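You operate a simulated robot arm through the tools that you are given. There is no shell and no other tool. Be economical: measure what you need, move in short steps, check, and stop when the job is done.

You run a simulated robot arm. Do the job below in one go: nothing can be reset, and whatever is moved stays where it is left.

TASK
Zero the inner and outer displays and set up the liner stand.
Fine: slider to the width on the liner reel, flag to FULL, brake to 4; leave the middle display.

The check looks at the end state, three seconds after you hand in, the way a careful person would. Anything else that was tipped, shoved, dropped, spilled or broken makes it a failure.

THE ROBOT
A 7-joint arm with a two-finger parallel gripper on a trunk, on a base that drives. Base frame: it is fixed to the floor where the robot stands at the start and does not move with it; the origin is under the middle of the robot, x ahead of it, y to its left, z up. Readings come in mm, rad, newtons and seconds.
With the tool pointing down near the work surface it reaches from about 100 to 700 mm from the robot's upright axis, wherever it stands. Its first joint turns from -2.007 to 2.007 rad. Places, roughly: green weight [1250, 750, 750]; grey collar (11x5x16 cm) [1100, 700, 1100]; inner display [500, -100, 1300]; inner zero button [500, -100, 1100]; liner brake knob [900, 400, 1300]; liner flag lever [800, 300, 1300]; liner latch [800, 300, 1100]; liner slider [1100, 600, 500]; middle display [400, -300, 1300]; middle zero button [400, -300, 1100]; outer display [200, -500, 1300]; outer zero button [200, -500, 1100]; reel [1000, 750, 1000]; small reel (16x4x16 cm) [500, -100, 800]. Payload 3.91 kg.
The tool frame sits at the grasp point between the pads (the TCP): z along the fingers, y along the line on which they close. The tips reach 30 mm beyond it. Largest opening 110 mm; finger width 20, thickness 10; the body of the gripper, 48 by 112 mm, starts 55 mm behind the TCP.
Orientation is that of the tool frame in the base frame, as a unit quaternion [x, y, z, w]. With the fingers straight down and closing along the base's y, the tool's x points along the base's -x, its y along +y and its z along -z.

THE INTERFACE
- The arm moves only by the tool jog_arm. Its arguments are lists of equal length, an entry for each row: "xyz": the shift along the tool's x, y, z in mm, a list of three; "delta_rot": the turn, a rotation vector about the tool's x, y, z in rad, a list of three; "gripper": the finger opening in mm, from 0 to 110. In form: {"xyz": [[dx, dy, dz], ...], "delta_rot": [[ax, ay, az], ...], "gripper": [gripper, ...]}. A call has 1 to 20 rows; each row shifts and turns the commanded pose from where the row before left it, along the tool's axes as they then stand. Rows are played at 5 a second. More than 50 mm and 0.15 rad between two rows, or a gripper value outside its range, and nothing of the call is played. A pose out of reach is approached as far as the arm can. The call stops where the force on the tool passes 40 N (or 10 N more than at its start, if that is more) or the arm is blocked; 0.2 s more then pass. The fingers move at their own pace (about 108 mm/s each) and stop on an object; they squeeze with about 34 N. The grip force told is the motor's: it shows also when the fingers shut on nothing. Time passes only in rows, and 0.2 s behind the last, so rows that do not move let the fingers close. It gives the time, the measured TCP pose, the force on the tool (base axes), the opening and the grip force at its end, in the units of the frame above (readings bear some noise), with the torque about the TCP (base axes, N m) and any sound that the robot's microphone picked up, and new pictures: "show" is both (left out), scene, wrist or none.
- Cameras (640 x 400 px; columns grow to the right, rows downward): "scene" is now at [15, 114.3, 1670.2]; the picture's right is [-0.46, -0.89, 0.00], its down [-0.57, 0.30, -0.76] and it looks along [0.68, -0.35, -0.65] (base axes); focal length 259 px, centre (320, 200). "wrist" rides on the gripper at [72, 17, -103] in the tool frame; the picture's right is [-0.23, 0.97, 0.00], its down [-0.76, -0.18, -0.62] and it looks along [-0.61, -0.14, 0.78] (tool axes); focal length 222 px, centre (320, 200). There is no depth. A picture from a camera that has moved, and an enlarged one, comes with that camera's place and axes in the base frame and with its lens.
- move_column(by): slides the trunk up (or, below 0, down) by that many mm; the arm and the scene camera ride with it, the base frame stays. It gives what a move gives, with no picture.
- roll_base(legs): drives the robot by 1 to 6 legs, each [ahead, turn to the left] in mm and rad, along the robot's own axes; the way and the turn of a leg run together, so that a leg with both is an arc; at most 1500 mm and 3.142 rad a leg. The arm and the cameras ride along, it lands a little off, and it stops where it bumps. It gives what a move gives, and a new picture of the scene camera.
- pan_tilt(pan, tilt): turns the head with the scene camera to pan (to the left, within 2.705 rad either way) and tilt (down, from -0.506 to 1.204), counted from straight ahead of the robot. It gives what a move gives, and a new picture of the scene camera.
- close_up(camera, box): a new picture of the part [left, top, right, bottom] of that camera's present view, enlarged. The clock stands still meanwhile.
- finish_job(): hands the job in; it is judged then, once.

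Work in short steps. Places have to be worked out from the pictures, the camera data and where the tool is seen: move nearer, look again, correct. Check each grasp and each placing, and mend what went wrong. You have 120 turns and 260 pictures in all, those below and enlarged ones among them. Open the gripper and draw the arm clear of the work before you hand the job in, unless the task says otherwise; then end with one line.

The tools are called after ">>>" by a JSON object that holds its "op" and its "data". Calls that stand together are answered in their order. jog_arm: Moves the arm, as the interface text tells. Its arguments: {"type":"object","properties":{"xyz":{"type":"array","items":{"type":"array","items":{"type":"number"}}},"delta_rot":{"type":"array","items":{"type":"array","items":{"type":"number"}}},"gripper":{"type":"array","items":{"type":"number"}},"show":{"type":"string","enum":["both","scene","wrist","none"]}},"required":["xyz","delta_rot","gripper"]} The other tools are called the same way: move_column (by) slides the trunk up or down; roll_base (legs) drives the base; pan_tilt (pan, tilt) turns the head that bears the scene camera; close_up (camera, box) takes an enlarged picture of a part of a camera's view; finish_job () hands the job in.

At the start:

```text
time_s: 0.0
position: [373.3, 138.9, 1500.1]
orientation: [0.0, 1.0, 0.0, 0.0]
contact_force: [0.3, 1.1, 0.4]
ft_torque: [-0.01, 0.01, -0.04]
width: 110.1
grip_force: 0.1
trunk travel left (down, up): [-775.0, 215.0]
robot x, y, heading: [-3.0, -0.2, -0.0]
head pan, tilt: [-0.475, 0.703]
```

scene: 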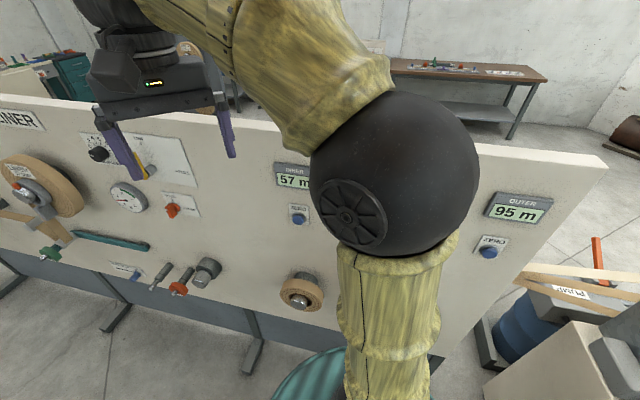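
wrist: 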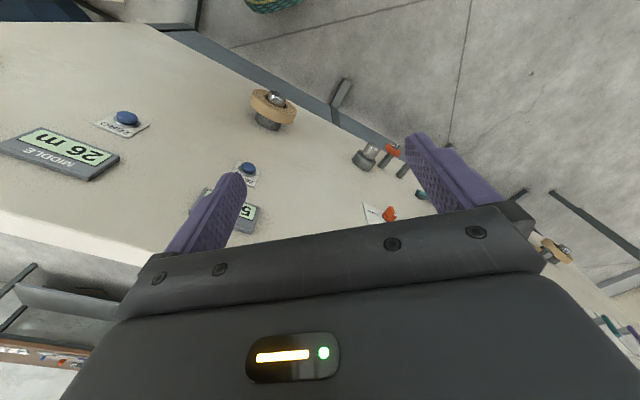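

The panel runs obliquely in front of the robot; the liner stand is at the left. I turn the head to look at the liner area.

>>> {"op": "pan_tilt", "data": {"pan": 0.4, "tilt": 0.5}}

>>> {"op": "close_up", "data": {"camera": "scene", "box": [160, 100, 480, 300]}}

```text
time_s: 1.2
position: [374.0, 138.2, 1499.0]
orientation: [0.0, 1.0, 0.0, 0.0]
contact_force: [0.1, -0.7, 1.2]
ft_torque: [0.0, 0.02, 0.0]
width: 110.0
grip_force: 0.1
trunk travel left (down, up): [-775.0, 215.0]
robot x, y, heading: [-4.3, 4.0, -0.001]
head pan, tilt: [0.4, 0.499]
camera scene: at [23.5, 188.4, 1688.1], right [0.39, -0.92, 0.0], down [-0.44, -0.19, -0.88], along [0.81, 0.34, -0.48], focal length 259 px, centre (320, 200)
```

scene: 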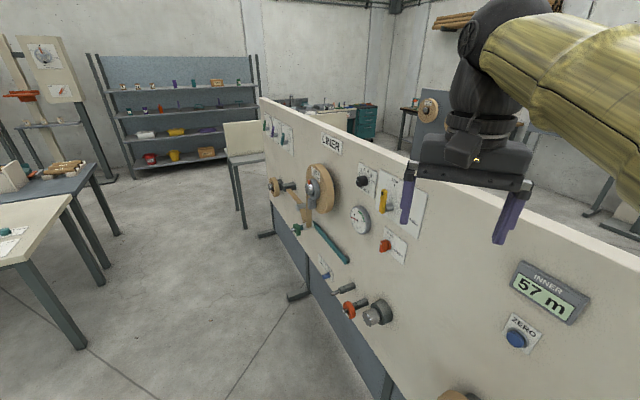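

```text
2.00 times, centred on (320, 200) of scene
camera zoom: at [23.5, 188.4, 1688.1], right [0.39, -0.92, 0.0], down [-0.44, -0.19, -0.88], along [0.81, 0.34, -0.48], focal length 518 px, centre (320, 200)
```

zoom: 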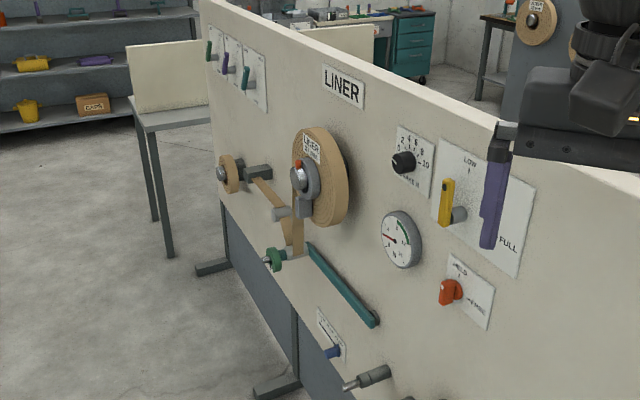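

I take closer looks at the settings labels, then look around for obstacles before driving.

>>> {"op": "close_up", "data": {"camera": "scene", "box": [340, 150, 440, 270]}}

>>> {"op": "close_up", "data": {"camera": "scene", "box": [260, 110, 360, 300]}}

>>> {"op": "pan_tilt", "data": {"pan": -0.6, "tilt": 1.15}}

>>> {"op": "pan_tilt", "data": {"pan": 2.6, "tilt": 0.7}}

>>> {"op": "pan_tilt", "data": {"pan": -2.0, "tilt": 0.7}}

```text
3.33 times, centred on (390, 210) of scene
camera zoom: at [23.5, 188.4, 1688.1], right [0.39, -0.92, 0.0], down [-0.44, -0.19, -0.88], along [0.81, 0.34, -0.48], focal length 862 px, centre (87, 167)
```

zoom: 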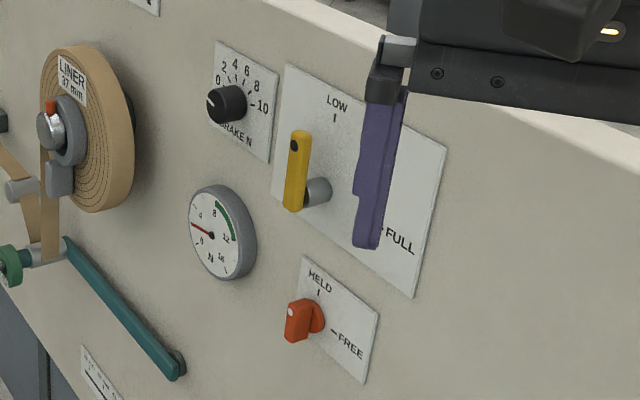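

```text
2.11 times, centred on (310, 205) of scene
camera zoom: at [23.5, 188.4, 1688.1], right [0.39, -0.92, 0.0], down [-0.44, -0.19, -0.88], along [0.81, 0.34, -0.48], focal length 545 px, centre (341, 190)
```

zoom: 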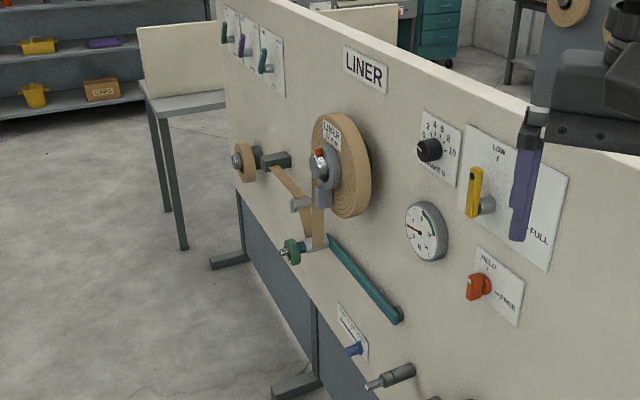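

```text
time_s: 2.5
position: [374.2, 137.8, 1500.0]
orientation: [-0.001, 1.0, 0.0, 0.0]
contact_force: [0.1, -0.5, 0.6]
ft_torque: [0.0, 0.01, 0.01]
width: 110.2
grip_force: 0.1
trunk travel left (down, up): [-775.0, 215.0]
robot x, y, heading: [3.0, 0.1, -0.005]
head pan, tilt: [-0.6, 1.15]
camera scene: at [-11.2, 119.5, 1637.3], right [-0.56, -0.83, 0.0], down [-0.75, 0.52, -0.41], along [0.34, -0.23, -0.91], focal length 259 px, centre (320, 200)
```

scene: 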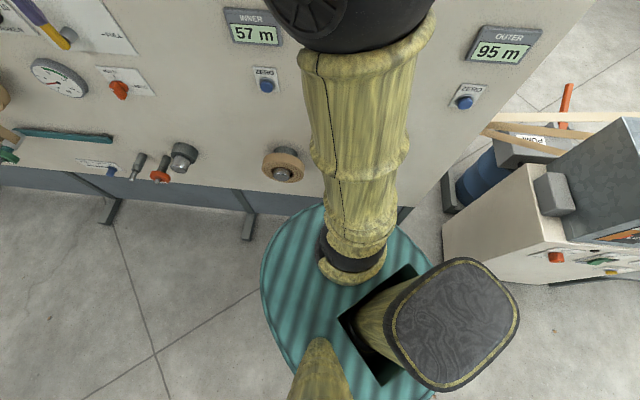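

```text
time_s: 5.2
position: [374.6, 137.0, 1499.3]
orientation: [0.001, 1.0, 0.001, 0.0]
contact_force: [-0.3, -0.7, -0.5]
ft_torque: [0.0, -0.01, -0.01]
width: 109.6
grip_force: 0.0
trunk travel left (down, up): [-775.0, 215.0]
robot x, y, heading: [2.6, -3.8, -0.003]
head pan, tilt: [2.601, 0.7]
camera scene: at [-133.2, 196.9, 1670.4], right [0.52, 0.86, 0.0], down [0.55, -0.33, -0.76], along [-0.66, 0.39, -0.64], focal length 259 px, centre (320, 200)
```

scene: 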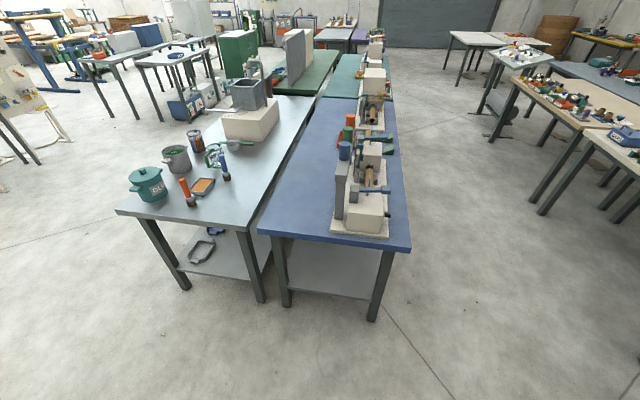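

```text
time_s: 8.8
position: [373.7, 138.0, 1499.6]
orientation: [0.0, 1.0, 0.0, 0.0]
contact_force: [0.1, 0.2, 0.0]
ft_torque: [-0.01, -0.01, 0.02]
width: 110.2
grip_force: 0.1
trunk travel left (down, up): [-775.0, 215.0]
robot x, y, heading: [-3.7, -3.1, -0.004]
head pan, tilt: [-2.0, 0.7]
camera scene: at [-95.7, 75.8, 1670.4], right [-0.91, 0.42, 0.0], down [0.27, 0.59, -0.77], along [-0.32, -0.7, -0.64], focal length 259 px, centre (320, 200)
```

scene: 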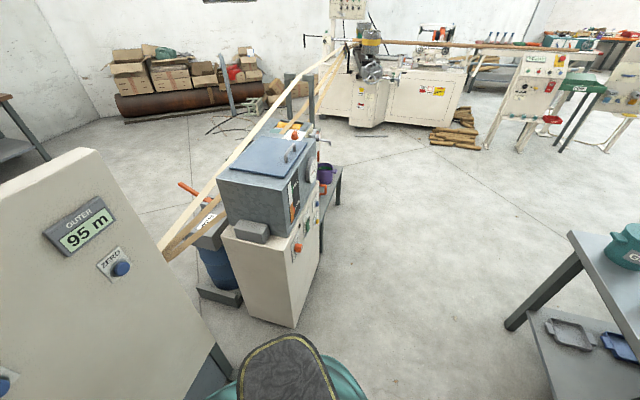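

Reel says LINER 37 mm (to be verified), latch is HELD. Buttons triangulate to roughly (193,-480,1120) and (558,-92,1115). I back off a little for room, then yaw and pitch the tool to face the panel.

>>> {"op": "roll_base", "data": {"legs": [[-130, 0]]}}

>>> {"op": "pan_tilt", "data": {"pan": -0.75, "tilt": 0.6}}

>>> {"op": "jog_arm", "data": {"xyz": [[0, 0, 0], [0, 0, 0], [0, 0, 0], [0, 0, 0], [0, 0, 0], [0, 0, 0], [0, 0, 0], [0, 0, 0], [0, 0, 0], [0, 0, 0], [0, 0, 0], [0, 0, 0], [0, 0, 0], [0, 0, 0], [0, 0, 0], [0, 0, 0]], "delta_rot": [[0, 0, 0.144], [0, 0, 0.144], [0, 0, 0.144], [0, 0, 0.144], [0, 0, 0.144], [0, -0.143, 0], [0, -0.143, 0], [0, -0.143, 0], [0, -0.143, 0], [0, -0.143, 0], [0, -0.143, 0], [0, -0.143, 0], [0, -0.143, 0], [0, -0.143, 0], [0, -0.143, 0], [0, -0.14, 0]], "gripper": [0, 0, 0, 0, 0, 0, 0, 0, 0, 0, 0, 0, 0, 0, 0, 0]}}

```text
time_s: 10.3
position: [239.7, 138.0, 1499.8]
orientation: [0.0, 1.0, 0.0, 0.001]
contact_force: [-1.1, 0.1, 0.1]
ft_torque: [-0.02, -0.03, -0.01]
width: 110.1
grip_force: 0.0
trunk travel left (down, up): [-775.0, 215.0]
robot x, y, heading: [-130.0, 1.3, -0.0]
head pan, tilt: [-2.0, 0.7]
camera scene: at [-230.2, 75.8, 1670.3], right [-0.91, 0.42, 0.0], down [0.27, 0.59, -0.76], along [-0.32, -0.7, -0.64], focal length 259 px, centre (320, 200)
```

scene: 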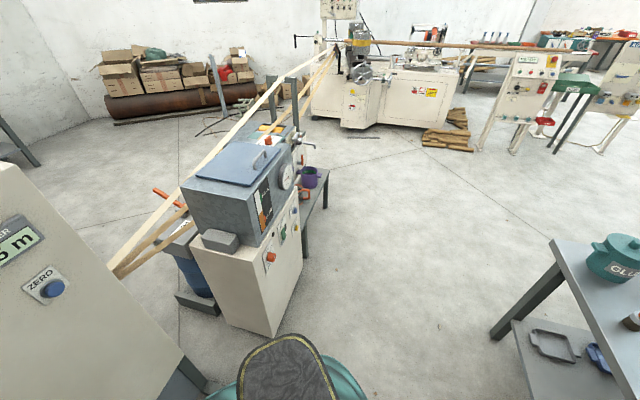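

```text
time_s: 11.7
position: [241.9, 137.7, 1499.9]
orientation: [0.0, 1.0, 0.0, 0.001]
contact_force: [0.3, 0.5, 0.1]
ft_torque: [-0.02, 0.02, 0.0]
width: 110.1
grip_force: 0.0
trunk travel left (down, up): [-775.0, 215.0]
robot x, y, heading: [-133.7, -0.2, -0.004]
head pan, tilt: [-0.75, 0.6]
camera scene: at [-128.0, 92.7, 1679.0], right [-0.68, -0.73, 0.0], down [-0.41, 0.39, -0.82], along [0.6, -0.56, -0.57], focal length 259 px, centre (320, 200)
```

scene: 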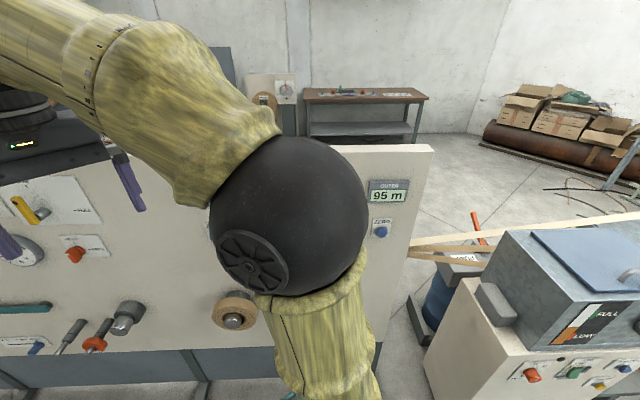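

```text
time_s: 15.1
position: [241.8, 138.2, 1499.9]
orientation: [0.249, 0.661, -0.248, 0.663]
contact_force: [-0.5, 0.2, -0.8]
ft_torque: [0.02, 0.0, -0.01]
width: 0.0
grip_force: 34.2
trunk travel left (down, up): [-775.0, 215.0]
robot x, y, heading: [-130.3, -0.3, 0.004]
head pan, tilt: [-0.75, 0.6]
camera scene: at [-127.5, 93.0, 1679.0], right [-0.68, -0.73, 0.0], down [-0.41, 0.39, -0.82], along [0.6, -0.56, -0.57], focal length 259 px, centre (320, 200)
camera wrist: at [174.9, 219.3, 1427.3], right [0.64, 0.73, 0.23], down [-0.59, 0.28, 0.76], along [0.49, -0.62, 0.61], focal length 222 px, centre (320, 200)
```

scene: 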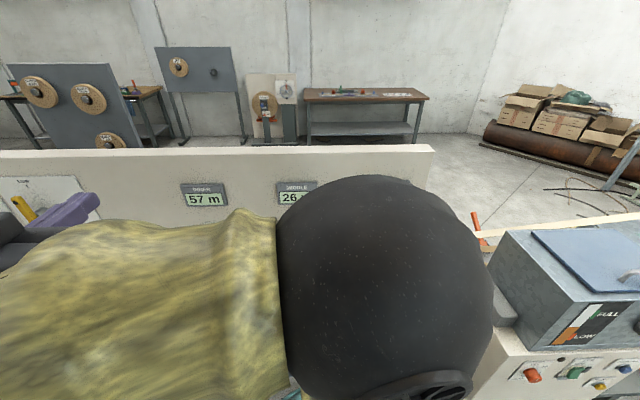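
wrist: 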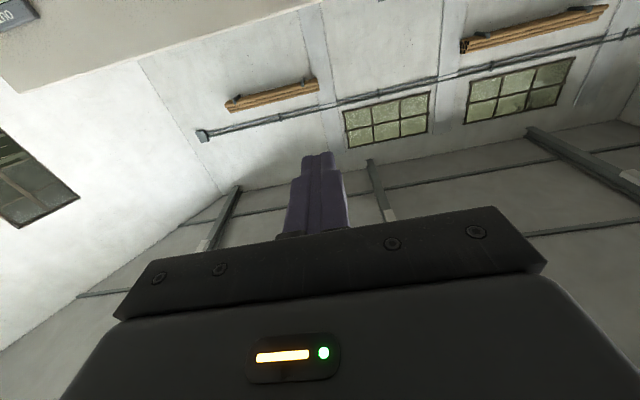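

The panel yaw comes out at about -0.71 rad, so the tool faces it squarely. The wrist camera sits below looking up; I roll 180° so it looks down at the panel.

>>> {"op": "jog_arm", "data": {"xyz": [[0, 0, 0], [0, 0, 0], [0, 0, 0], [0, 0, 0], [0, 0, 0], [0, 0, 0], [0, 0, 0], [0, 0, 0], [0, 0, 0], [0, 0, 0], [0, 0, 0], [0, 0, 0], [0, 0, 0], [0, 0, 0], [0, 0, 0], [0, 0, 0], [0, 0, 0], [0, 0, 0], [0, 0, 0], [0, 0, 0]], "delta_rot": [[0, 0, 0.15], [0, 0, 0.15], [0, 0, 0.15], [0, 0, 0.15], [0, 0, 0.15], [0, 0, 0.15], [0, 0, 0.15], [0, 0, 0.15], [0, 0, 0.15], [0, 0, 0.15], [0, 0, 0.15], [0, 0, 0.15], [0, 0, 0.15], [0, 0, 0.15], [0, 0, 0.15], [0, 0, 0.15], [0, 0, 0.15], [0, 0, 0.15], [0, 0, 0.15], [0, 0, 0.15]], "gripper": [0, 0, 0, 0, 0, 0, 0, 0, 0, 0, 0, 0, 0, 0, 0, 0, 0, 0, 0, 0], "show": "wrist"}}

```text
time_s: 19.5
position: [199.2, 15.4, 1840.7]
orientation: [0.735, -0.141, 0.559, 0.357]
contact_force: [0.5, 0.9, 0.1]
ft_torque: [-0.05, -0.01, -0.03]
width: 0.0
grip_force: 33.9
out of reach, approached as far as the arm can: row 8, 9, 10, 11, 12, 13, 14, 15, 16, 17, 18, 19, 20
trunk travel left (down, up): [-775.0, 215.0]
robot x, y, heading: [-130.8, 1.1, -0.001]
head pan, tilt: [-0.75, 0.6]
stopped in row 20: the arm was blocked; the commanded pose is now the measured one
camera wrist: at [139.1, 89.5, 1925.7], right [-0.67, -0.73, 0.15], down [-0.6, 0.41, -0.69], along [0.45, -0.55, -0.71], focal length 222 px, centre (320, 200)
```

wrist: 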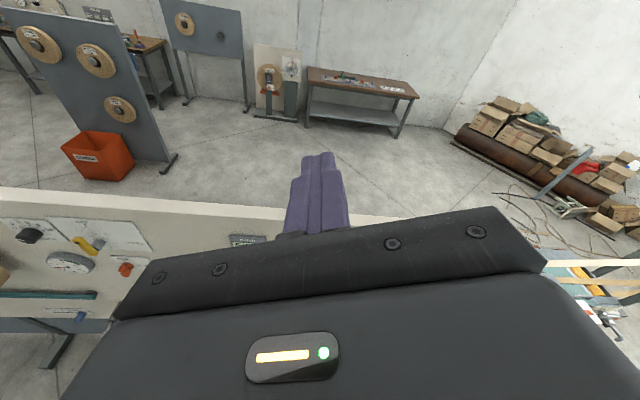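

The arm wandered up during the roll but now has the camera above. I finish aligning the orientation and bring the tool down, away from the panel.

>>> {"op": "jog_arm", "data": {"xyz": [[0, 0, 0], [0, 0, 0], [0, 0, 0], [-50, 0, 0], [-50, 0, 0], [-50, 0, 0], [-50, 0, 0], [-50, 0, 0], [-50, 0, 0]], "delta_rot": [[0.008, 0.043, 0.125], [0.008, 0.043, 0.125], [0.008, 0.043, 0.125], [0, 0, 0], [0, 0, 0], [0, 0, 0], [0, 0, 0], [0, 0, 0], [0, 0, 0]], "gripper": [0, 0, 0, 0, 0, 0, 0, 0, 0]}}

```text
time_s: 20.2
position: [204.7, 30.5, 1849.4]
orientation: [0.747, -0.101, 0.633, 0.178]
contact_force: [0.6, 0.0, -0.8]
ft_torque: [0.0, 0.0, 0.0]
width: 0.0
grip_force: 34.1
out of reach, approached as far as the arm can: row 1, 2, 3
trunk travel left (down, up): [-775.0, 215.0]
robot x, y, heading: [-131.9, 1.7, -0.001]
head pan, tilt: [-0.75, 0.6]
stopped in row 3: the arm was blocked; the commanded pose is now the measured one
camera scene: at [-153.5, 68.1, 1699.3], right [-0.91, -0.41, 0.0], down [-0.15, 0.34, -0.93], along [0.38, -0.85, -0.37], focal length 259 px, centre (320, 200)
camera wrist: at [117.2, 62.3, 1936.8], right [-0.41, -0.91, -0.09], down [-0.64, 0.35, -0.69], along [0.66, -0.22, -0.72], focal length 222 px, centre (320, 200)
```

scene: 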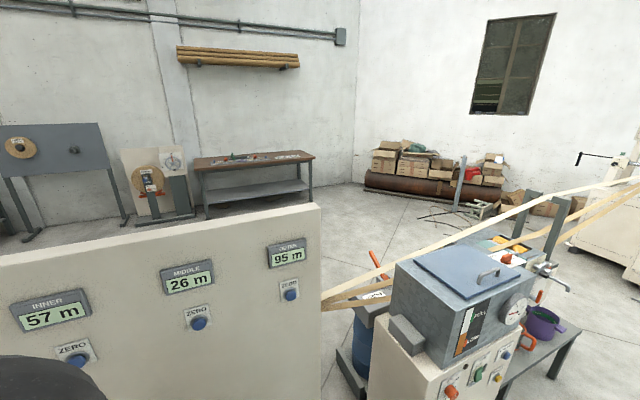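
wrist: 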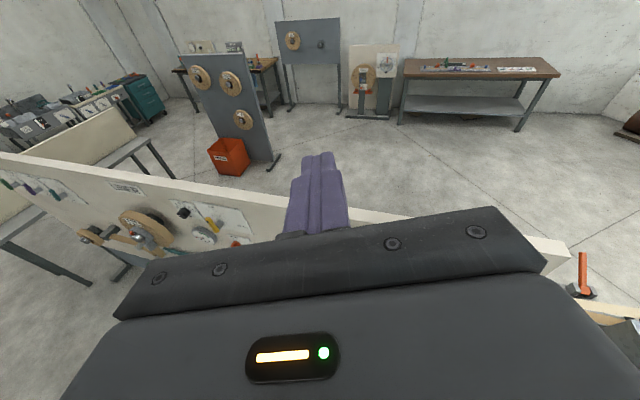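

The arm pressed against the robot's own head, it seems. I move it forward and down, away from the head.

>>> {"op": "jog_arm", "data": {"xyz": [[0, 0, 40], [0, 0, 40], [-40, 0, 20], [-50, 0, 0], [-50, 0, 0], [-50, 0, 0], [-50, 0, 0]], "delta_rot": [[0, 0, 0], [0, 0, 0], [0, 0, 0], [0, 0, 0], [0, 0, 0], [0, 0, 0], [0, 0, 0]], "gripper": [0, 0, 0, 0, 0, 0, 0]}}

```text
time_s: 21.8
position: [312.1, -130.6, 1688.8]
orientation: [0.744, -0.107, 0.633, 0.184]
contact_force: [-0.8, 0.1, 0.8]
ft_torque: [-0.01, -0.03, -0.01]
width: 0.0
grip_force: 33.9
out of reach, approached as far as the arm can: row 1, 2, 3, 4, 5, 6, 7
trunk travel left (down, up): [-775.0, 215.0]
robot x, y, heading: [-131.7, -1.2, -0.005]
head pan, tilt: [-0.75, 0.6]
camera scene: at [-127.9, 92.3, 1679.1], right [-0.68, -0.73, 0.0], down [-0.41, 0.39, -0.82], along [0.6, -0.56, -0.57], focal length 259 px, centre (320, 200)
camera wrist: at [225.3, -98.3, 1776.4], right [-0.42, -0.9, -0.09], down [-0.63, 0.36, -0.69], along [0.65, -0.24, -0.72], focal length 222 px, centre (320, 200)
```

scene: 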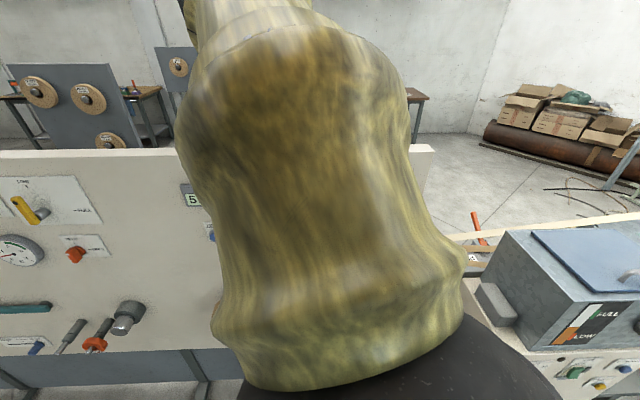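
wrist: 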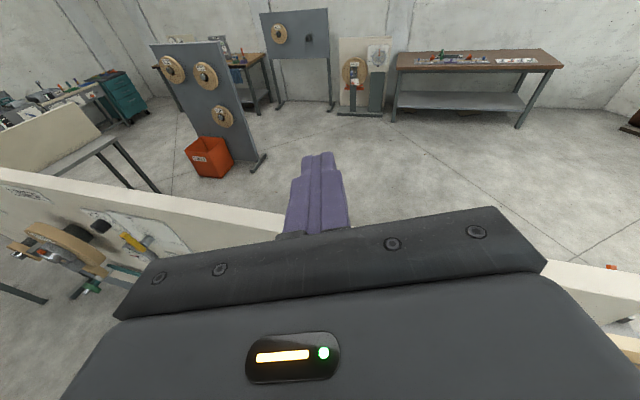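

The head is back in order. The roll is nearly complete (residual about 0.35 rad); I try bringing the tool down in front of the panel at this orientation.

>>> {"op": "jog_arm", "data": {"xyz": [[-50, 0, -10], [-50, 0, -10], [-50, 0, -10], [-50, 0, -10], [-50, 0, 0], [-50, 0, 0], [-50, 0, 0], [-50, 0, 0]], "delta_rot": [[0, 0, 0], [0, 0, 0], [0, 0, 0], [0, 0, 0], [0, 0, 0], [0, 0, 0], [0, 0, 0], [0, 0, 0]], "gripper": [0, 0, 0, 0, 0, 0, 0, 0]}}

```text
refused: row 1 steps farther than a row can; nothing moved
```

>>> {"op": "jog_arm", "data": {"xyz": [[-48, 0, -10], [-48, 0, -10], [-48, 0, -10], [-48, 0, -10], [-50, 0, 0], [-50, 0, 0], [-50, 0, 0], [-50, 0, 0]], "delta_rot": [[0, 0, 0], [0, 0, 0], [0, 0, 0], [0, 0, 0], [0, 0, 0], [0, 0, 0], [0, 0, 0], [0, 0, 0]], "gripper": [0, 0, 0, 0, 0, 0, 0, 0]}}

```text
time_s: 23.6
position: [304.6, -195.8, 1338.7]
orientation: [0.745, -0.108, 0.632, 0.186]
contact_force: [0.8, -0.2, 0.1]
ft_torque: [-0.01, 0.0, -0.05]
width: 0.0
grip_force: 33.7
out of reach, approached as far as the arm can: row 1, 2, 3, 4, 8
trunk travel left (down, up): [-775.0, 215.0]
robot x, y, heading: [-133.7, 1.0, 0.003]
head pan, tilt: [-0.75, 0.6]
camera scene: at [-125.6, 92.5, 1679.0], right [-0.68, -0.73, 0.0], down [-0.41, 0.39, -0.82], along [0.6, -0.56, -0.57], focal length 259 px, centre (320, 200)
camera wrist: at [217.1, -163.1, 1425.9], right [-0.42, -0.9, -0.09], down [-0.63, 0.36, -0.69], along [0.65, -0.24, -0.72], focal length 222 px, centre (320, 200)
```

scene: 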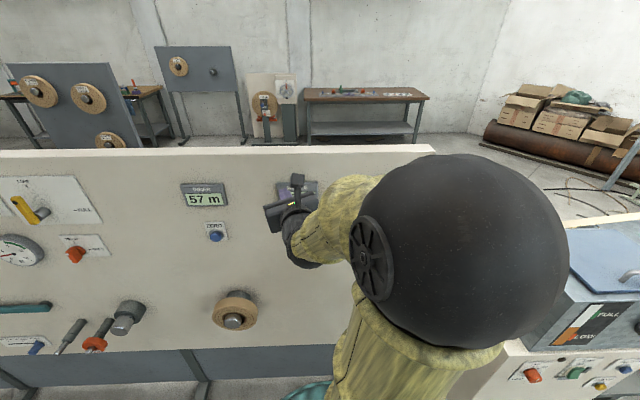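
wrist: 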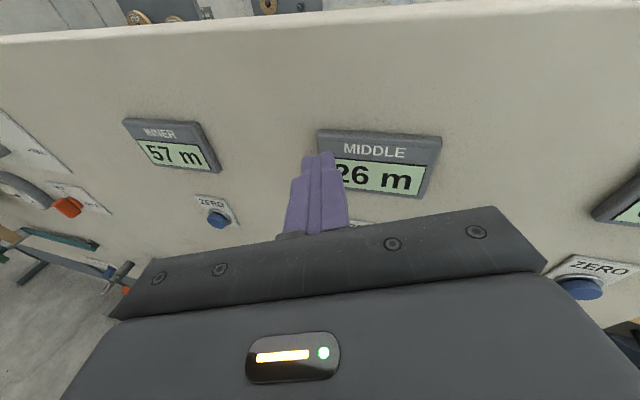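

The arm is now in a good configuration before the middle display. I square the tool to the panel.

>>> {"op": "jog_arm", "data": {"xyz": [[0, 0, -30], [0, 0, 0], [0, 0, 0]], "delta_rot": [[-0.096, 0.037, 0.053], [-0.096, 0.037, 0.053], [-0.096, 0.037, 0.053]], "gripper": [0, 0, 0], "show": "wrist"}}

```text
time_s: 24.4
position: [296.5, -191.9, 1366.2]
orientation: [0.663, -0.246, 0.664, 0.245]
contact_force: [0.2, 0.9, -1.4]
ft_torque: [-0.02, -0.02, -0.03]
width: 0.0
grip_force: 34.1
out of reach, approached as far as the arm can: row 1, 2
trunk travel left (down, up): [-775.0, 215.0]
robot x, y, heading: [-134.7, -0.8, -0.003]
head pan, tilt: [-0.75, 0.6]
camera wrist: at [207.0, -136.6, 1438.3], right [-0.63, -0.74, -0.23], down [-0.36, 0.54, -0.76], along [0.69, -0.4, -0.61], focal length 222 px, centre (320, 200)
```

wrist: 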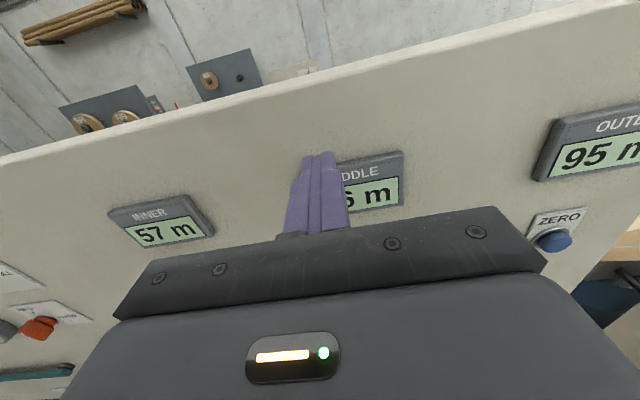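

Both views agree: outer button at (194,-482,1120), inner at (542,-78,1119). I go to a hover in front of the outer button.

>>> {"op": "jog_arm", "data": {"xyz": [[0, 47.8, 0], [0, 47.8, 0], [0, 47.8, 0], [0, 47.8, 0], [0, 47.8, 0], [0, 47.8, 0], [-49, 0, 0], [-49, 0, 0], [-49, 0, 0], [-49, 0, 0], [-49, 0, 0]], "delta_rot": [[0, 0, 0], [0, 0, 0], [0, 0, 0], [0, 0, 0], [0, 0, 0], [0, 0, 0], [0, 0, 0], [0, 0, 0], [0, 0, 0], [0, 0, 0], [0, 0, 0]], "gripper": [0, 0, 0, 0, 0, 0, 0, 0, 0, 0, 0]}}

```text
time_s: 26.8
position: [237.0, -355.4, 1277.0]
orientation: [0.663, -0.246, 0.663, 0.246]
contact_force: [0.4, -0.4, -0.2]
ft_torque: [0.02, 0.02, 0.03]
width: 0.2
grip_force: 33.9
out of reach, approached as far as the arm can: row 1, 2, 4, 5, 6, 8, 9, 10, 11
trunk travel left (down, up): [-775.0, 215.0]
robot x, y, heading: [-129.7, -0.0, -0.002]
head pan, tilt: [-0.75, 0.6]
camera scene: at [-128.0, 93.1, 1679.0], right [-0.68, -0.73, 0.0], down [-0.41, 0.38, -0.83], along [0.6, -0.56, -0.56], focal length 259 px, centre (320, 200)
camera wrist: at [147.1, -299.5, 1349.1], right [-0.63, -0.74, -0.23], down [-0.36, 0.54, -0.76], along [0.69, -0.4, -0.61], focal length 222 px, centre (320, 200)
```

scene: 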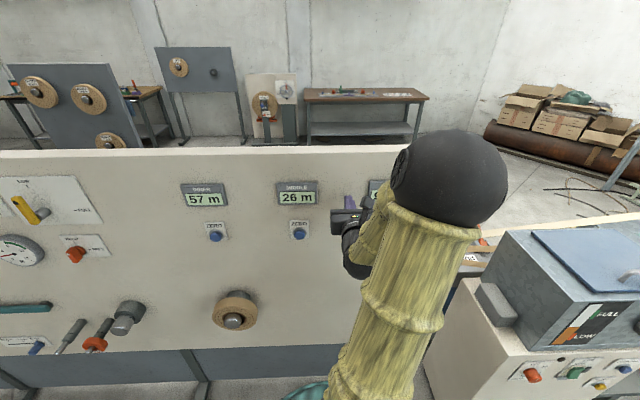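
wrist: 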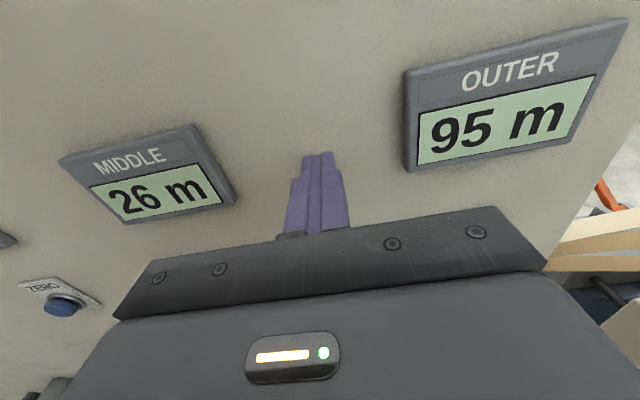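

The arm is cramped this close (it drifted toward the panel). I drive back 150 mm and lower the trunk for a more comfortable reach.

>>> {"op": "roll_base", "data": {"legs": [[-150, 0]]}}

>>> {"op": "move_column", "data": {"by": -150}}

>>> {"op": "jog_arm", "data": {"xyz": [[0, 0, 0]], "delta_rot": [[0, 0, 0]], "gripper": [0]}}

```text
time_s: 28.3
position: [87.5, -353.2, 1276.9]
orientation: [0.662, -0.246, 0.664, 0.245]
contact_force: [-0.6, -0.4, -1.1]
ft_torque: [0.01, 0.0, 0.05]
width: 0.0
grip_force: 34.1
trunk travel left (down, up): [-775.0, 215.0]
robot x, y, heading: [-278.3, 0.3, -0.001]
head pan, tilt: [-0.75, 0.6]
camera scene: at [-277.9, 92.6, 1679.1], right [-0.68, -0.73, 0.0], down [-0.41, 0.38, -0.83], along [0.6, -0.56, -0.56], focal length 259 px, centre (320, 200)
```

scene: 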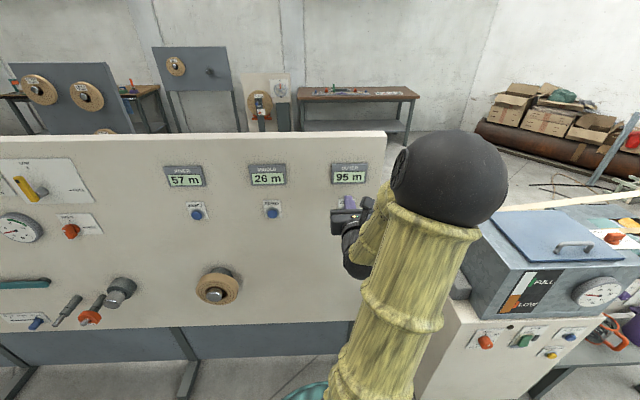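

```text
time_s: 30.1
position: [89.7, -354.7, 1126.7]
orientation: [0.663, -0.245, 0.663, 0.245]
contact_force: [-0.5, 0.1, 0.3]
ft_torque: [0.01, -0.04, -0.01]
width: 0.0
grip_force: 34.0
trunk travel left (down, up): [-625.0, 365.0]
robot x, y, heading: [-281.6, -3.0, -0.001]
head pan, tilt: [-0.75, 0.6]
```

```text
time_s: 30.5
position: [89.0, -354.0, 1126.4]
orientation: [0.663, -0.246, 0.663, 0.246]
contact_force: [-0.4, -0.6, -0.9]
ft_torque: [0.04, 0.01, -0.03]
width: 0.0
grip_force: 33.6
trunk travel left (down, up): [-625.0, 365.0]
robot x, y, heading: [-280.8, -1.9, 0.004]
head pan, tilt: [-0.75, 0.6]
camera scene: at [-276.4, 92.6, 1529.1], right [-0.68, -0.73, 0.0], down [-0.41, 0.38, -0.83], along [0.6, -0.56, -0.56], focal length 259 px, centre (320, 200)
camera wrist: at [-1.1, -299.7, 1199.0], right [-0.63, -0.74, -0.23], down [-0.36, 0.54, -0.76], along [0.69, -0.4, -0.61], focal length 222 px, centre (320, 200)
```

scene: 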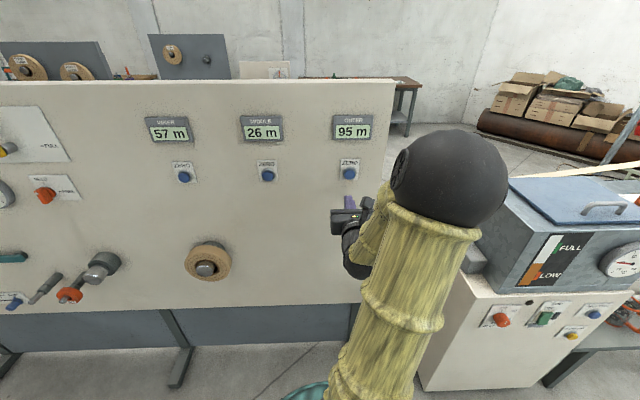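
wrist: 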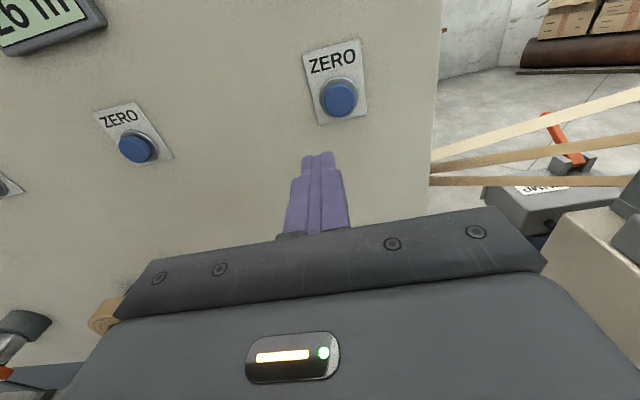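

The button refines to (198,-478,1127). I move 26 mm right and advance partway, then check alignment.

>>> {"op": "jog_arm", "data": {"xyz": [[0, 26, 0], [0, 0, 45], [0, 0, 40]], "delta_rot": [[0, 0, 0], [0, 0, 0], [0, 0, 0]], "gripper": [0, 0, 0]}}

```text
time_s: 31.3
position: [137.9, -390.6, 1163.2]
orientation: [0.664, -0.245, 0.662, 0.246]
contact_force: [-0.2, 0.2, 0.0]
ft_torque: [-0.02, 0.01, 0.0]
width: 0.0
grip_force: 34.2
out of reach, approached as far as the arm can: row 1, 2, 3
trunk travel left (down, up): [-625.0, 365.0]
robot x, y, heading: [-281.5, -3.9, -0.0]
head pan, tilt: [-0.75, 0.6]
camera scene: at [-276.3, 92.7, 1529.0], right [-0.68, -0.73, 0.0], down [-0.41, 0.38, -0.83], along [0.6, -0.56, -0.56], focal length 259 px, centre (320, 200)
camera wrist: at [48.9, -336.3, 1235.9], right [-0.64, -0.74, -0.22], down [-0.36, 0.54, -0.76], along [0.68, -0.4, -0.61], focal length 222 px, centre (320, 200)
```

scene: 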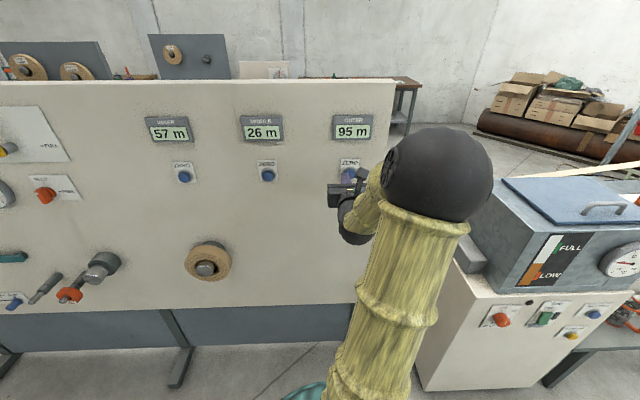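
wrist: 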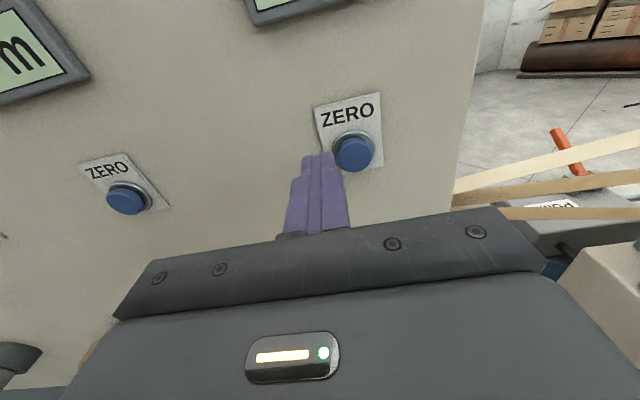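

The orientation is at a joint limit here. For a button the roll doesn't matter, so I relax roll by -0.3 rad and retry the shift down and right.

>>> {"op": "jog_arm", "data": {"xyz": [[0, 0, 0], [0, 0, 0], [-37, 26, 0], [0, 0, 0]], "delta_rot": [[0, 0, -0.15], [0, 0, -0.15], [0, 0, 0], [0, 0, 0]], "gripper": [0, 0, 0, 0], "show": "wrist"}}

```text
time_s: 32.3
position: [107.1, -407.4, 1150.3]
orientation: [0.693, -0.143, 0.618, 0.342]
contact_force: [0.3, 0.3, -0.5]
ft_torque: [-0.02, -0.01, 0.02]
width: 0.0
grip_force: 33.5
out of reach, approached as far as the arm can: row 3
trunk travel left (down, up): [-625.0, 365.0]
robot x, y, heading: [-283.4, 1.3, 0.003]
head pan, tilt: [-0.75, 0.6]
camera wrist: at [32.4, -336.6, 1225.4], right [-0.65, -0.76, 0.07], down [-0.51, 0.36, -0.78], along [0.56, -0.54, -0.62], focal length 222 px, centre (320, 200)
```

wrist: 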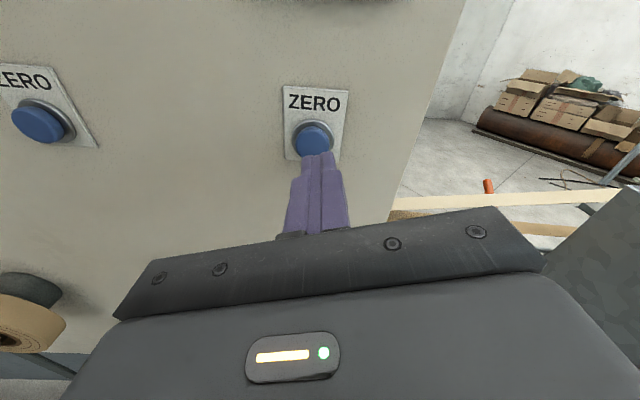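

Now the tool is laterally right, about 15 mm high. I lower the trunk 16 mm and then advance along the tool axis.

>>> {"op": "move_column", "data": {"by": -16}}

>>> {"op": "jog_arm", "data": {"xyz": [[0, 0, 25], [0, 0, 20], [0, 0, 10]], "delta_rot": [[0, 0, 0], [0, 0, 0], [0, 0, 0]], "gripper": [0, 0, 0], "show": "wrist"}}

```text
time_s: 32.9
position: [108.0, -406.8, 1135.3]
orientation: [0.693, -0.143, 0.619, 0.341]
contact_force: [0.0, 0.7, -0.1]
ft_torque: [0.0, -0.01, -0.03]
width: 0.0
grip_force: 33.9
trunk travel left (down, up): [-609.0, 381.0]
robot x, y, heading: [-284.0, -0.5, 0.006]
head pan, tilt: [-0.75, 0.6]
```

```text
time_s: 33.7
position: [136.9, -423.8, 1158.9]
orientation: [0.694, -0.144, 0.618, 0.341]
contact_force: [0.0, 0.3, 0.5]
ft_torque: [0.03, 0.04, 0.02]
width: 0.1
grip_force: 33.9
out of reach, approached as far as the arm can: row 1, 2, 3
trunk travel left (down, up): [-609.0, 381.0]
robot x, y, heading: [-280.1, 3.0, 0.005]
head pan, tilt: [-0.75, 0.6]
camera wrist: at [61.7, -353.1, 1234.0], right [-0.65, -0.76, 0.07], down [-0.51, 0.37, -0.78], along [0.56, -0.54, -0.62], focal length 222 px, centre (320, 200)
```

wrist: 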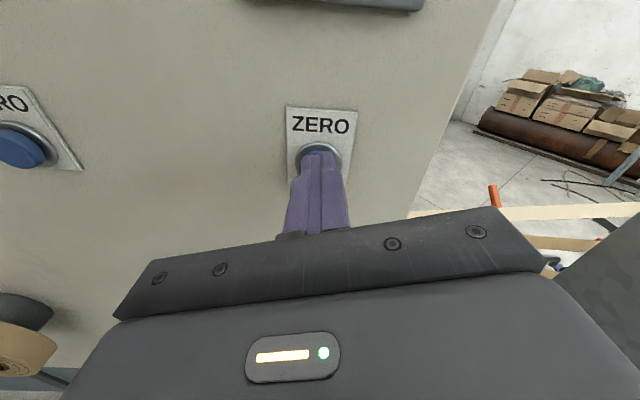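

Forward motion drifts upward: the good band is z≈1400–1500 relative to the original trunk height. I retract, drop the trunk 160 mm further, and raise the tool to compensate.

>>> {"op": "jog_arm", "data": {"xyz": [[0, 0, -40], [0, 0, -40]], "delta_rot": [[0, 0, 0], [0, 0, 0]], "gripper": [0, 0], "show": "none"}}

>>> {"op": "move_column", "data": {"by": -160}}

>>> {"op": "jog_arm", "data": {"xyz": [[40, 0, 0], [40, 0, 0], [40, 0, 0]], "delta_rot": [[0, 0, 0.1], [0, 0, 0.1], [0, 0, 0.1]], "gripper": [0, 0, 0]}}

```text
time_s: 34.3
position: [72.8, -375.3, 1161.3]
orientation: [0.692, -0.144, 0.619, 0.341]
contact_force: [-0.6, -0.4, 0.2]
ft_torque: [-0.02, 0.03, 0.04]
width: 0.0
grip_force: 33.7
trunk travel left (down, up): [-609.0, 381.0]
robot x, y, heading: [-279.7, -2.3, -0.003]
head pan, tilt: [-0.75, 0.6]
```

```text
time_s: 36.1
position: [74.7, -375.9, 1001.0]
orientation: [0.693, -0.144, 0.618, 0.342]
contact_force: [0.6, 0.8, 0.2]
ft_torque: [-0.02, -0.03, 0.0]
width: 0.0
grip_force: 34.0
trunk travel left (down, up): [-449.0, 541.0]
robot x, y, heading: [-280.2, -0.6, -0.001]
head pan, tilt: [-0.75, 0.6]
```

```text
time_s: 36.9
position: [103.5, -347.8, 1112.3]
orientation: [0.674, -0.234, 0.656, 0.246]
contact_force: [0.0, 0.2, -0.6]
ft_torque: [-0.02, 0.01, 0.01]
width: 0.0
grip_force: 34.2
trunk travel left (down, up): [-449.0, 541.0]
robot x, y, heading: [-277.3, 3.0, 0.005]
head pan, tilt: [-0.75, 0.6]
camera scene: at [-276.6, 92.5, 1353.5], right [-0.68, -0.73, 0.0], down [-0.41, 0.38, -0.83], along [0.6, -0.56, -0.56], focal length 259 px, centre (320, 200)
camera wrist: at [14.6, -294.1, 1188.4], right [-0.63, -0.75, -0.2], down [-0.39, 0.53, -0.75], along [0.68, -0.39, -0.62], focal length 222 px, centre (320, 200)
```

scene: 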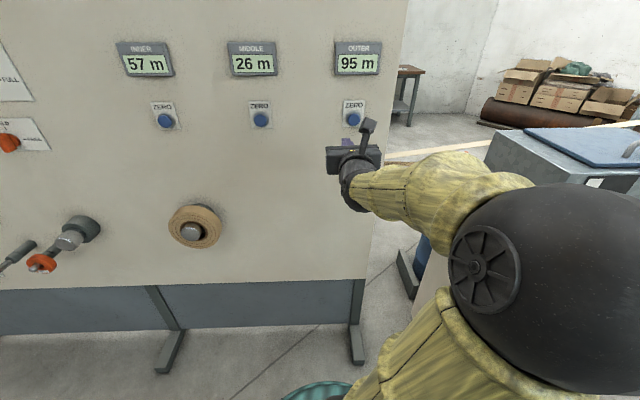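
wrist: 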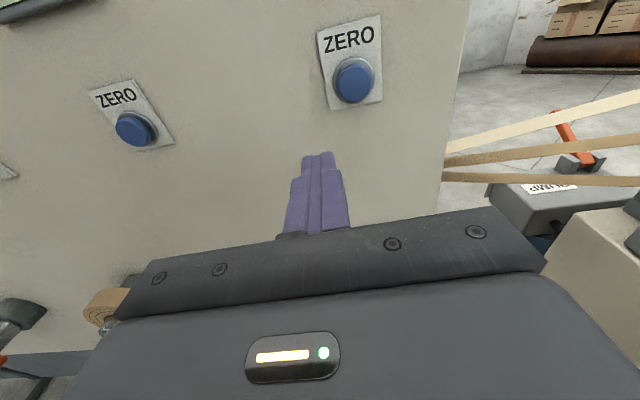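

Now there's free motion. Button recomputed at (196,-475,1131); I shift and advance 90 mm.

>>> {"op": "jog_arm", "data": {"xyz": [[20, 36, 0], [0, 0, 45], [0, 0, 45]], "delta_rot": [[0, 0, 0], [0, 0, 0], [0, 0, 0]], "gripper": [0, 0, 0]}}

```text
time_s: 37.7
position: [144.0, -440.6, 1134.4]
orientation: [0.664, -0.246, 0.662, 0.246]
contact_force: [2.5, 2.0, -0.6]
ft_torque: [-0.02, -0.01, -0.28]
width: 0.0
grip_force: 33.7
out of reach, approached as far as the arm can: row 1
trunk travel left (down, up): [-449.0, 541.0]
robot x, y, heading: [-280.5, -3.7, 0.004]
head pan, tilt: [-0.75, 0.6]
camera scene: at [-273.0, 93.3, 1352.7], right [-0.68, -0.73, 0.0], down [-0.42, 0.38, -0.82], along [0.6, -0.56, -0.57], focal length 259 px, centre (320, 200)
camera wrist: at [54.7, -386.0, 1207.6], right [-0.64, -0.74, -0.23], down [-0.36, 0.54, -0.76], along [0.68, -0.4, -0.61], focal length 222 px, centre (320, 200)
```

scene: 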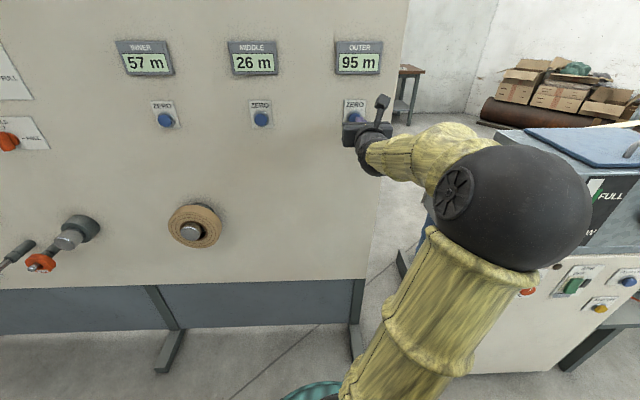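
wrist: 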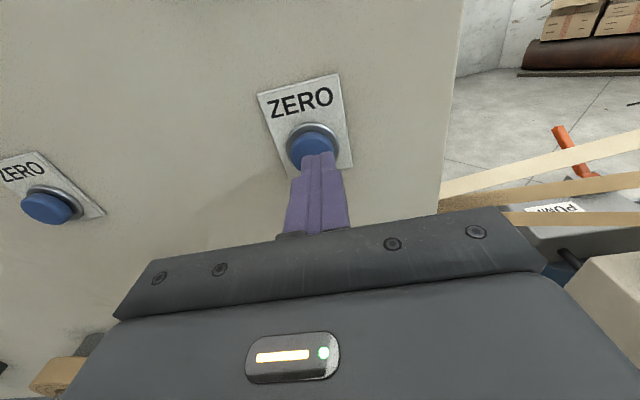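

A small sideways force appeared. I look to the right to check elbow clearance from the cabinet and strips before pressing.

>>> {"op": "pan_tilt", "data": {"pan": -1.35, "tilt": 0.6}}

```text
time_s: 38.7
position: [137.7, -445.0, 1135.0]
orientation: [0.663, -0.249, 0.661, 0.248]
contact_force: [0.6, -1.2, 0.1]
ft_torque: [-0.01, 0.03, -0.02]
width: 0.0
grip_force: 34.1
trunk travel left (down, up): [-449.0, 541.0]
robot x, y, heading: [-278.0, -0.1, 0.001]
head pan, tilt: [-1.349, 0.6]
camera scene: at [-321.5, 66.6, 1353.0], right [-0.98, -0.22, 0.0], down [-0.13, 0.55, -0.83], along [0.18, -0.8, -0.56], focal length 259 px, centre (320, 200)
```

scene: 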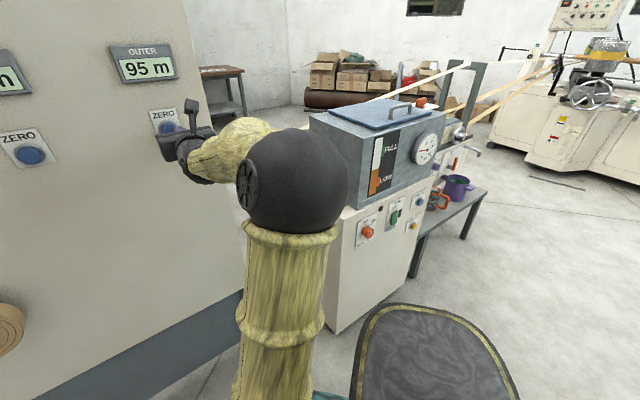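

The elbow is clear of the cabinet and the force is gone. I correct 13 mm left and press in gradually.

>>> {"op": "jog_arm", "data": {"xyz": [[0, -13, 0], [0, 0, 15], [0, 0, 8], [0, 0, 6], [0, 0, 5]], "delta_rot": [[0, 0, 0], [0, 0, 0], [0, 0, 0], [0, 0, 0], [0, 0, 0]], "gripper": [0, 0, 0, 0, 0]}}

```text
time_s: 39.9
position: [173.0, -451.0, 1136.0]
orientation: [0.665, -0.245, 0.662, 0.244]
contact_force: [-24.3, 23.8, -10.6]
ft_torque: [0.27, 0.21, 0.1]
width: 0.0
grip_force: 34.1
trunk travel left (down, up): [-449.0, 541.0]
robot x, y, heading: [-280.7, -0.7, -0.001]
head pan, tilt: [-1.349, 0.6]
heard: click
camera scene: at [-325.0, 69.7, 1352.6], right [-0.98, -0.22, 0.0], down [-0.12, 0.55, -0.83], along [0.18, -0.81, -0.56], focal length 259 px, centre (320, 200)
camera wrist: at [83.2, -396.8, 1209.8], right [-0.63, -0.74, -0.23], down [-0.36, 0.54, -0.76], along [0.68, -0.4, -0.61], focal length 222 px, centre (320, 200)
```

scene: 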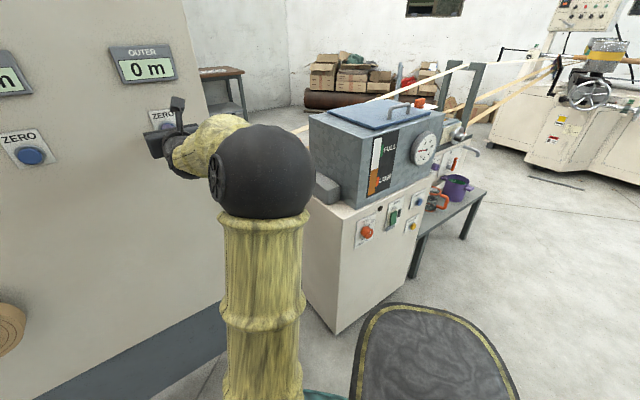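
wrist: 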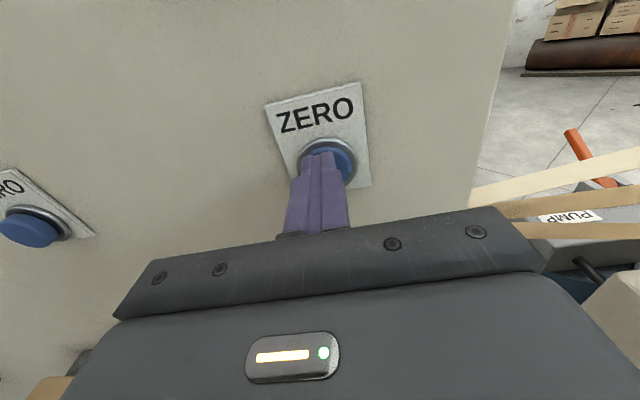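

Outer reads 0 m with a click. I retract and slide left toward the inner button.

>>> {"op": "jog_arm", "data": {"xyz": [[0, 0, -40], [0, 0, -40], [0, 0, -40], [0, -50, 0], [0, -50, 0], [0, -50, 0], [0, -50, 0], [0, -50, 0], [0, -50, 0], [0, -50, 0], [0, -50, 0]], "delta_rot": [[0, 0, 0], [0, 0, 0], [0, 0, 0], [0, 0, 0], [0, 0, 0], [0, 0, 0], [0, 0, 0], [0, 0, 0], [0, 0, 0], [0, 0, 0], [0, 0, 0]], "gripper": [0, 0, 0, 0, 0, 0, 0, 0, 0, 0, 0], "show": "wrist"}}

>>> {"op": "pan_tilt", "data": {"pan": -0.4, "tilt": 0.5}}

```text
time_s: 42.3
position: [346.1, -71.5, 1135.5]
orientation: [0.664, -0.245, 0.663, 0.245]
contact_force: [0.3, -0.1, 0.5]
ft_torque: [-0.01, -0.01, 0.0]
width: 0.2
grip_force: 34.1
trunk travel left (down, up): [-449.0, 541.0]
robot x, y, heading: [-278.9, 2.8, 0.003]
head pan, tilt: [-1.349, 0.6]
camera wrist: at [256.4, -18.0, 1207.3], right [-0.63, -0.74, -0.23], down [-0.36, 0.54, -0.76], along [0.68, -0.4, -0.61], focal length 222 px, centre (320, 200)
```

wrist: 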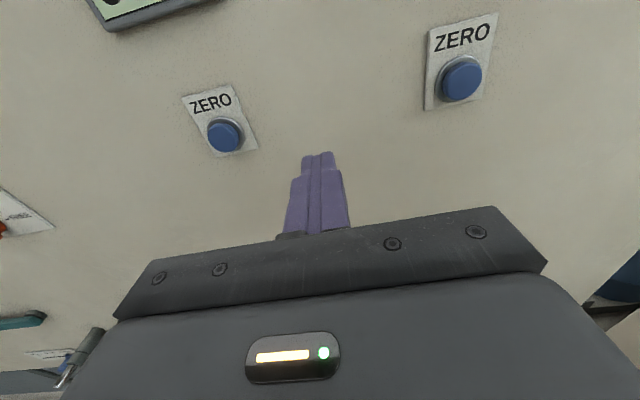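

```text
time_s: 43.6
position: [345.3, -72.6, 1134.9]
orientation: [0.664, -0.245, 0.663, 0.245]
contact_force: [0.0, -0.6, -0.2]
ft_torque: [0.02, -0.01, 0.02]
width: 0.0
grip_force: 34.5
trunk travel left (down, up): [-449.0, 541.0]
robot x, y, heading: [-279.7, 0.0, 0.001]
head pan, tilt: [-0.4, 0.499]
camera scene: at [-257.2, 117.5, 1362.1], right [-0.39, -0.92, 0.0], down [-0.44, 0.19, -0.88], along [0.81, -0.34, -0.48], focal length 259 px, centre (320, 200)
```

scene: 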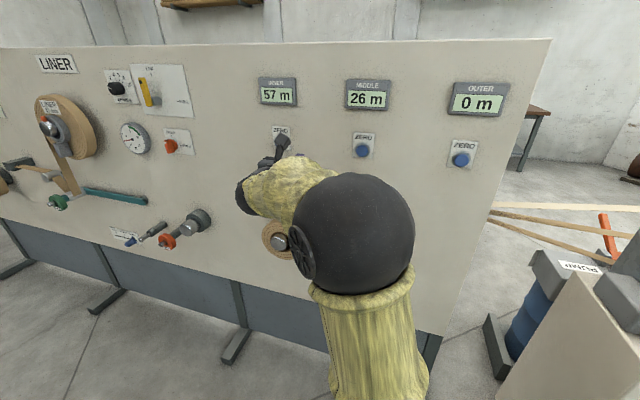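

Free motion; inner button at s≈+287, 115 mm further left. I shift and advance 85 mm.

>>> {"op": "jog_arm", "data": {"xyz": [[0, -40, 0], [0, -40, 0], [0, -35, 0], [0, 0, 45], [0, 0, 40]], "delta_rot": [[0, 0, 0], [0, 0, 0], [0, 0, 0], [0, 0, 0], [0, 0, 0]], "gripper": [0, 0, 0, 0, 0], "show": "wrist"}}

```text
time_s: 44.8
position: [486.0, -39.9, 1136.8]
orientation: [0.664, -0.246, 0.662, 0.245]
contact_force: [0.5, -0.2, 0.0]
ft_torque: [0.0, 0.01, -0.02]
width: 0.0
grip_force: 33.8
trunk travel left (down, up): [-449.0, 541.0]
robot x, y, heading: [-280.9, 0.3, -0.0]
head pan, tilt: [-0.4, 0.499]
camera wrist: at [395.7, 14.2, 1209.7], right [-0.63, -0.74, -0.23], down [-0.36, 0.54, -0.76], along [0.68, -0.4, -0.61], focal length 222 px, centre (320, 200)
```

wrist: 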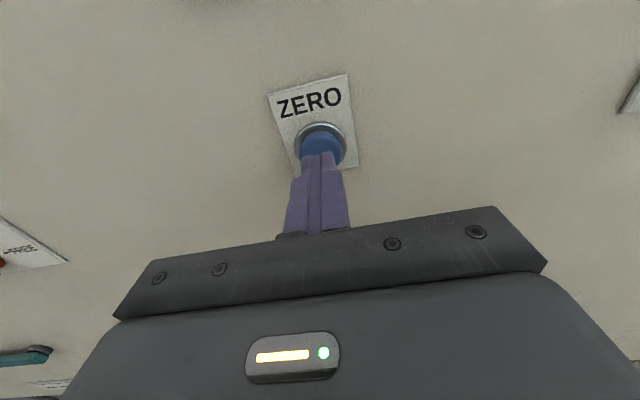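

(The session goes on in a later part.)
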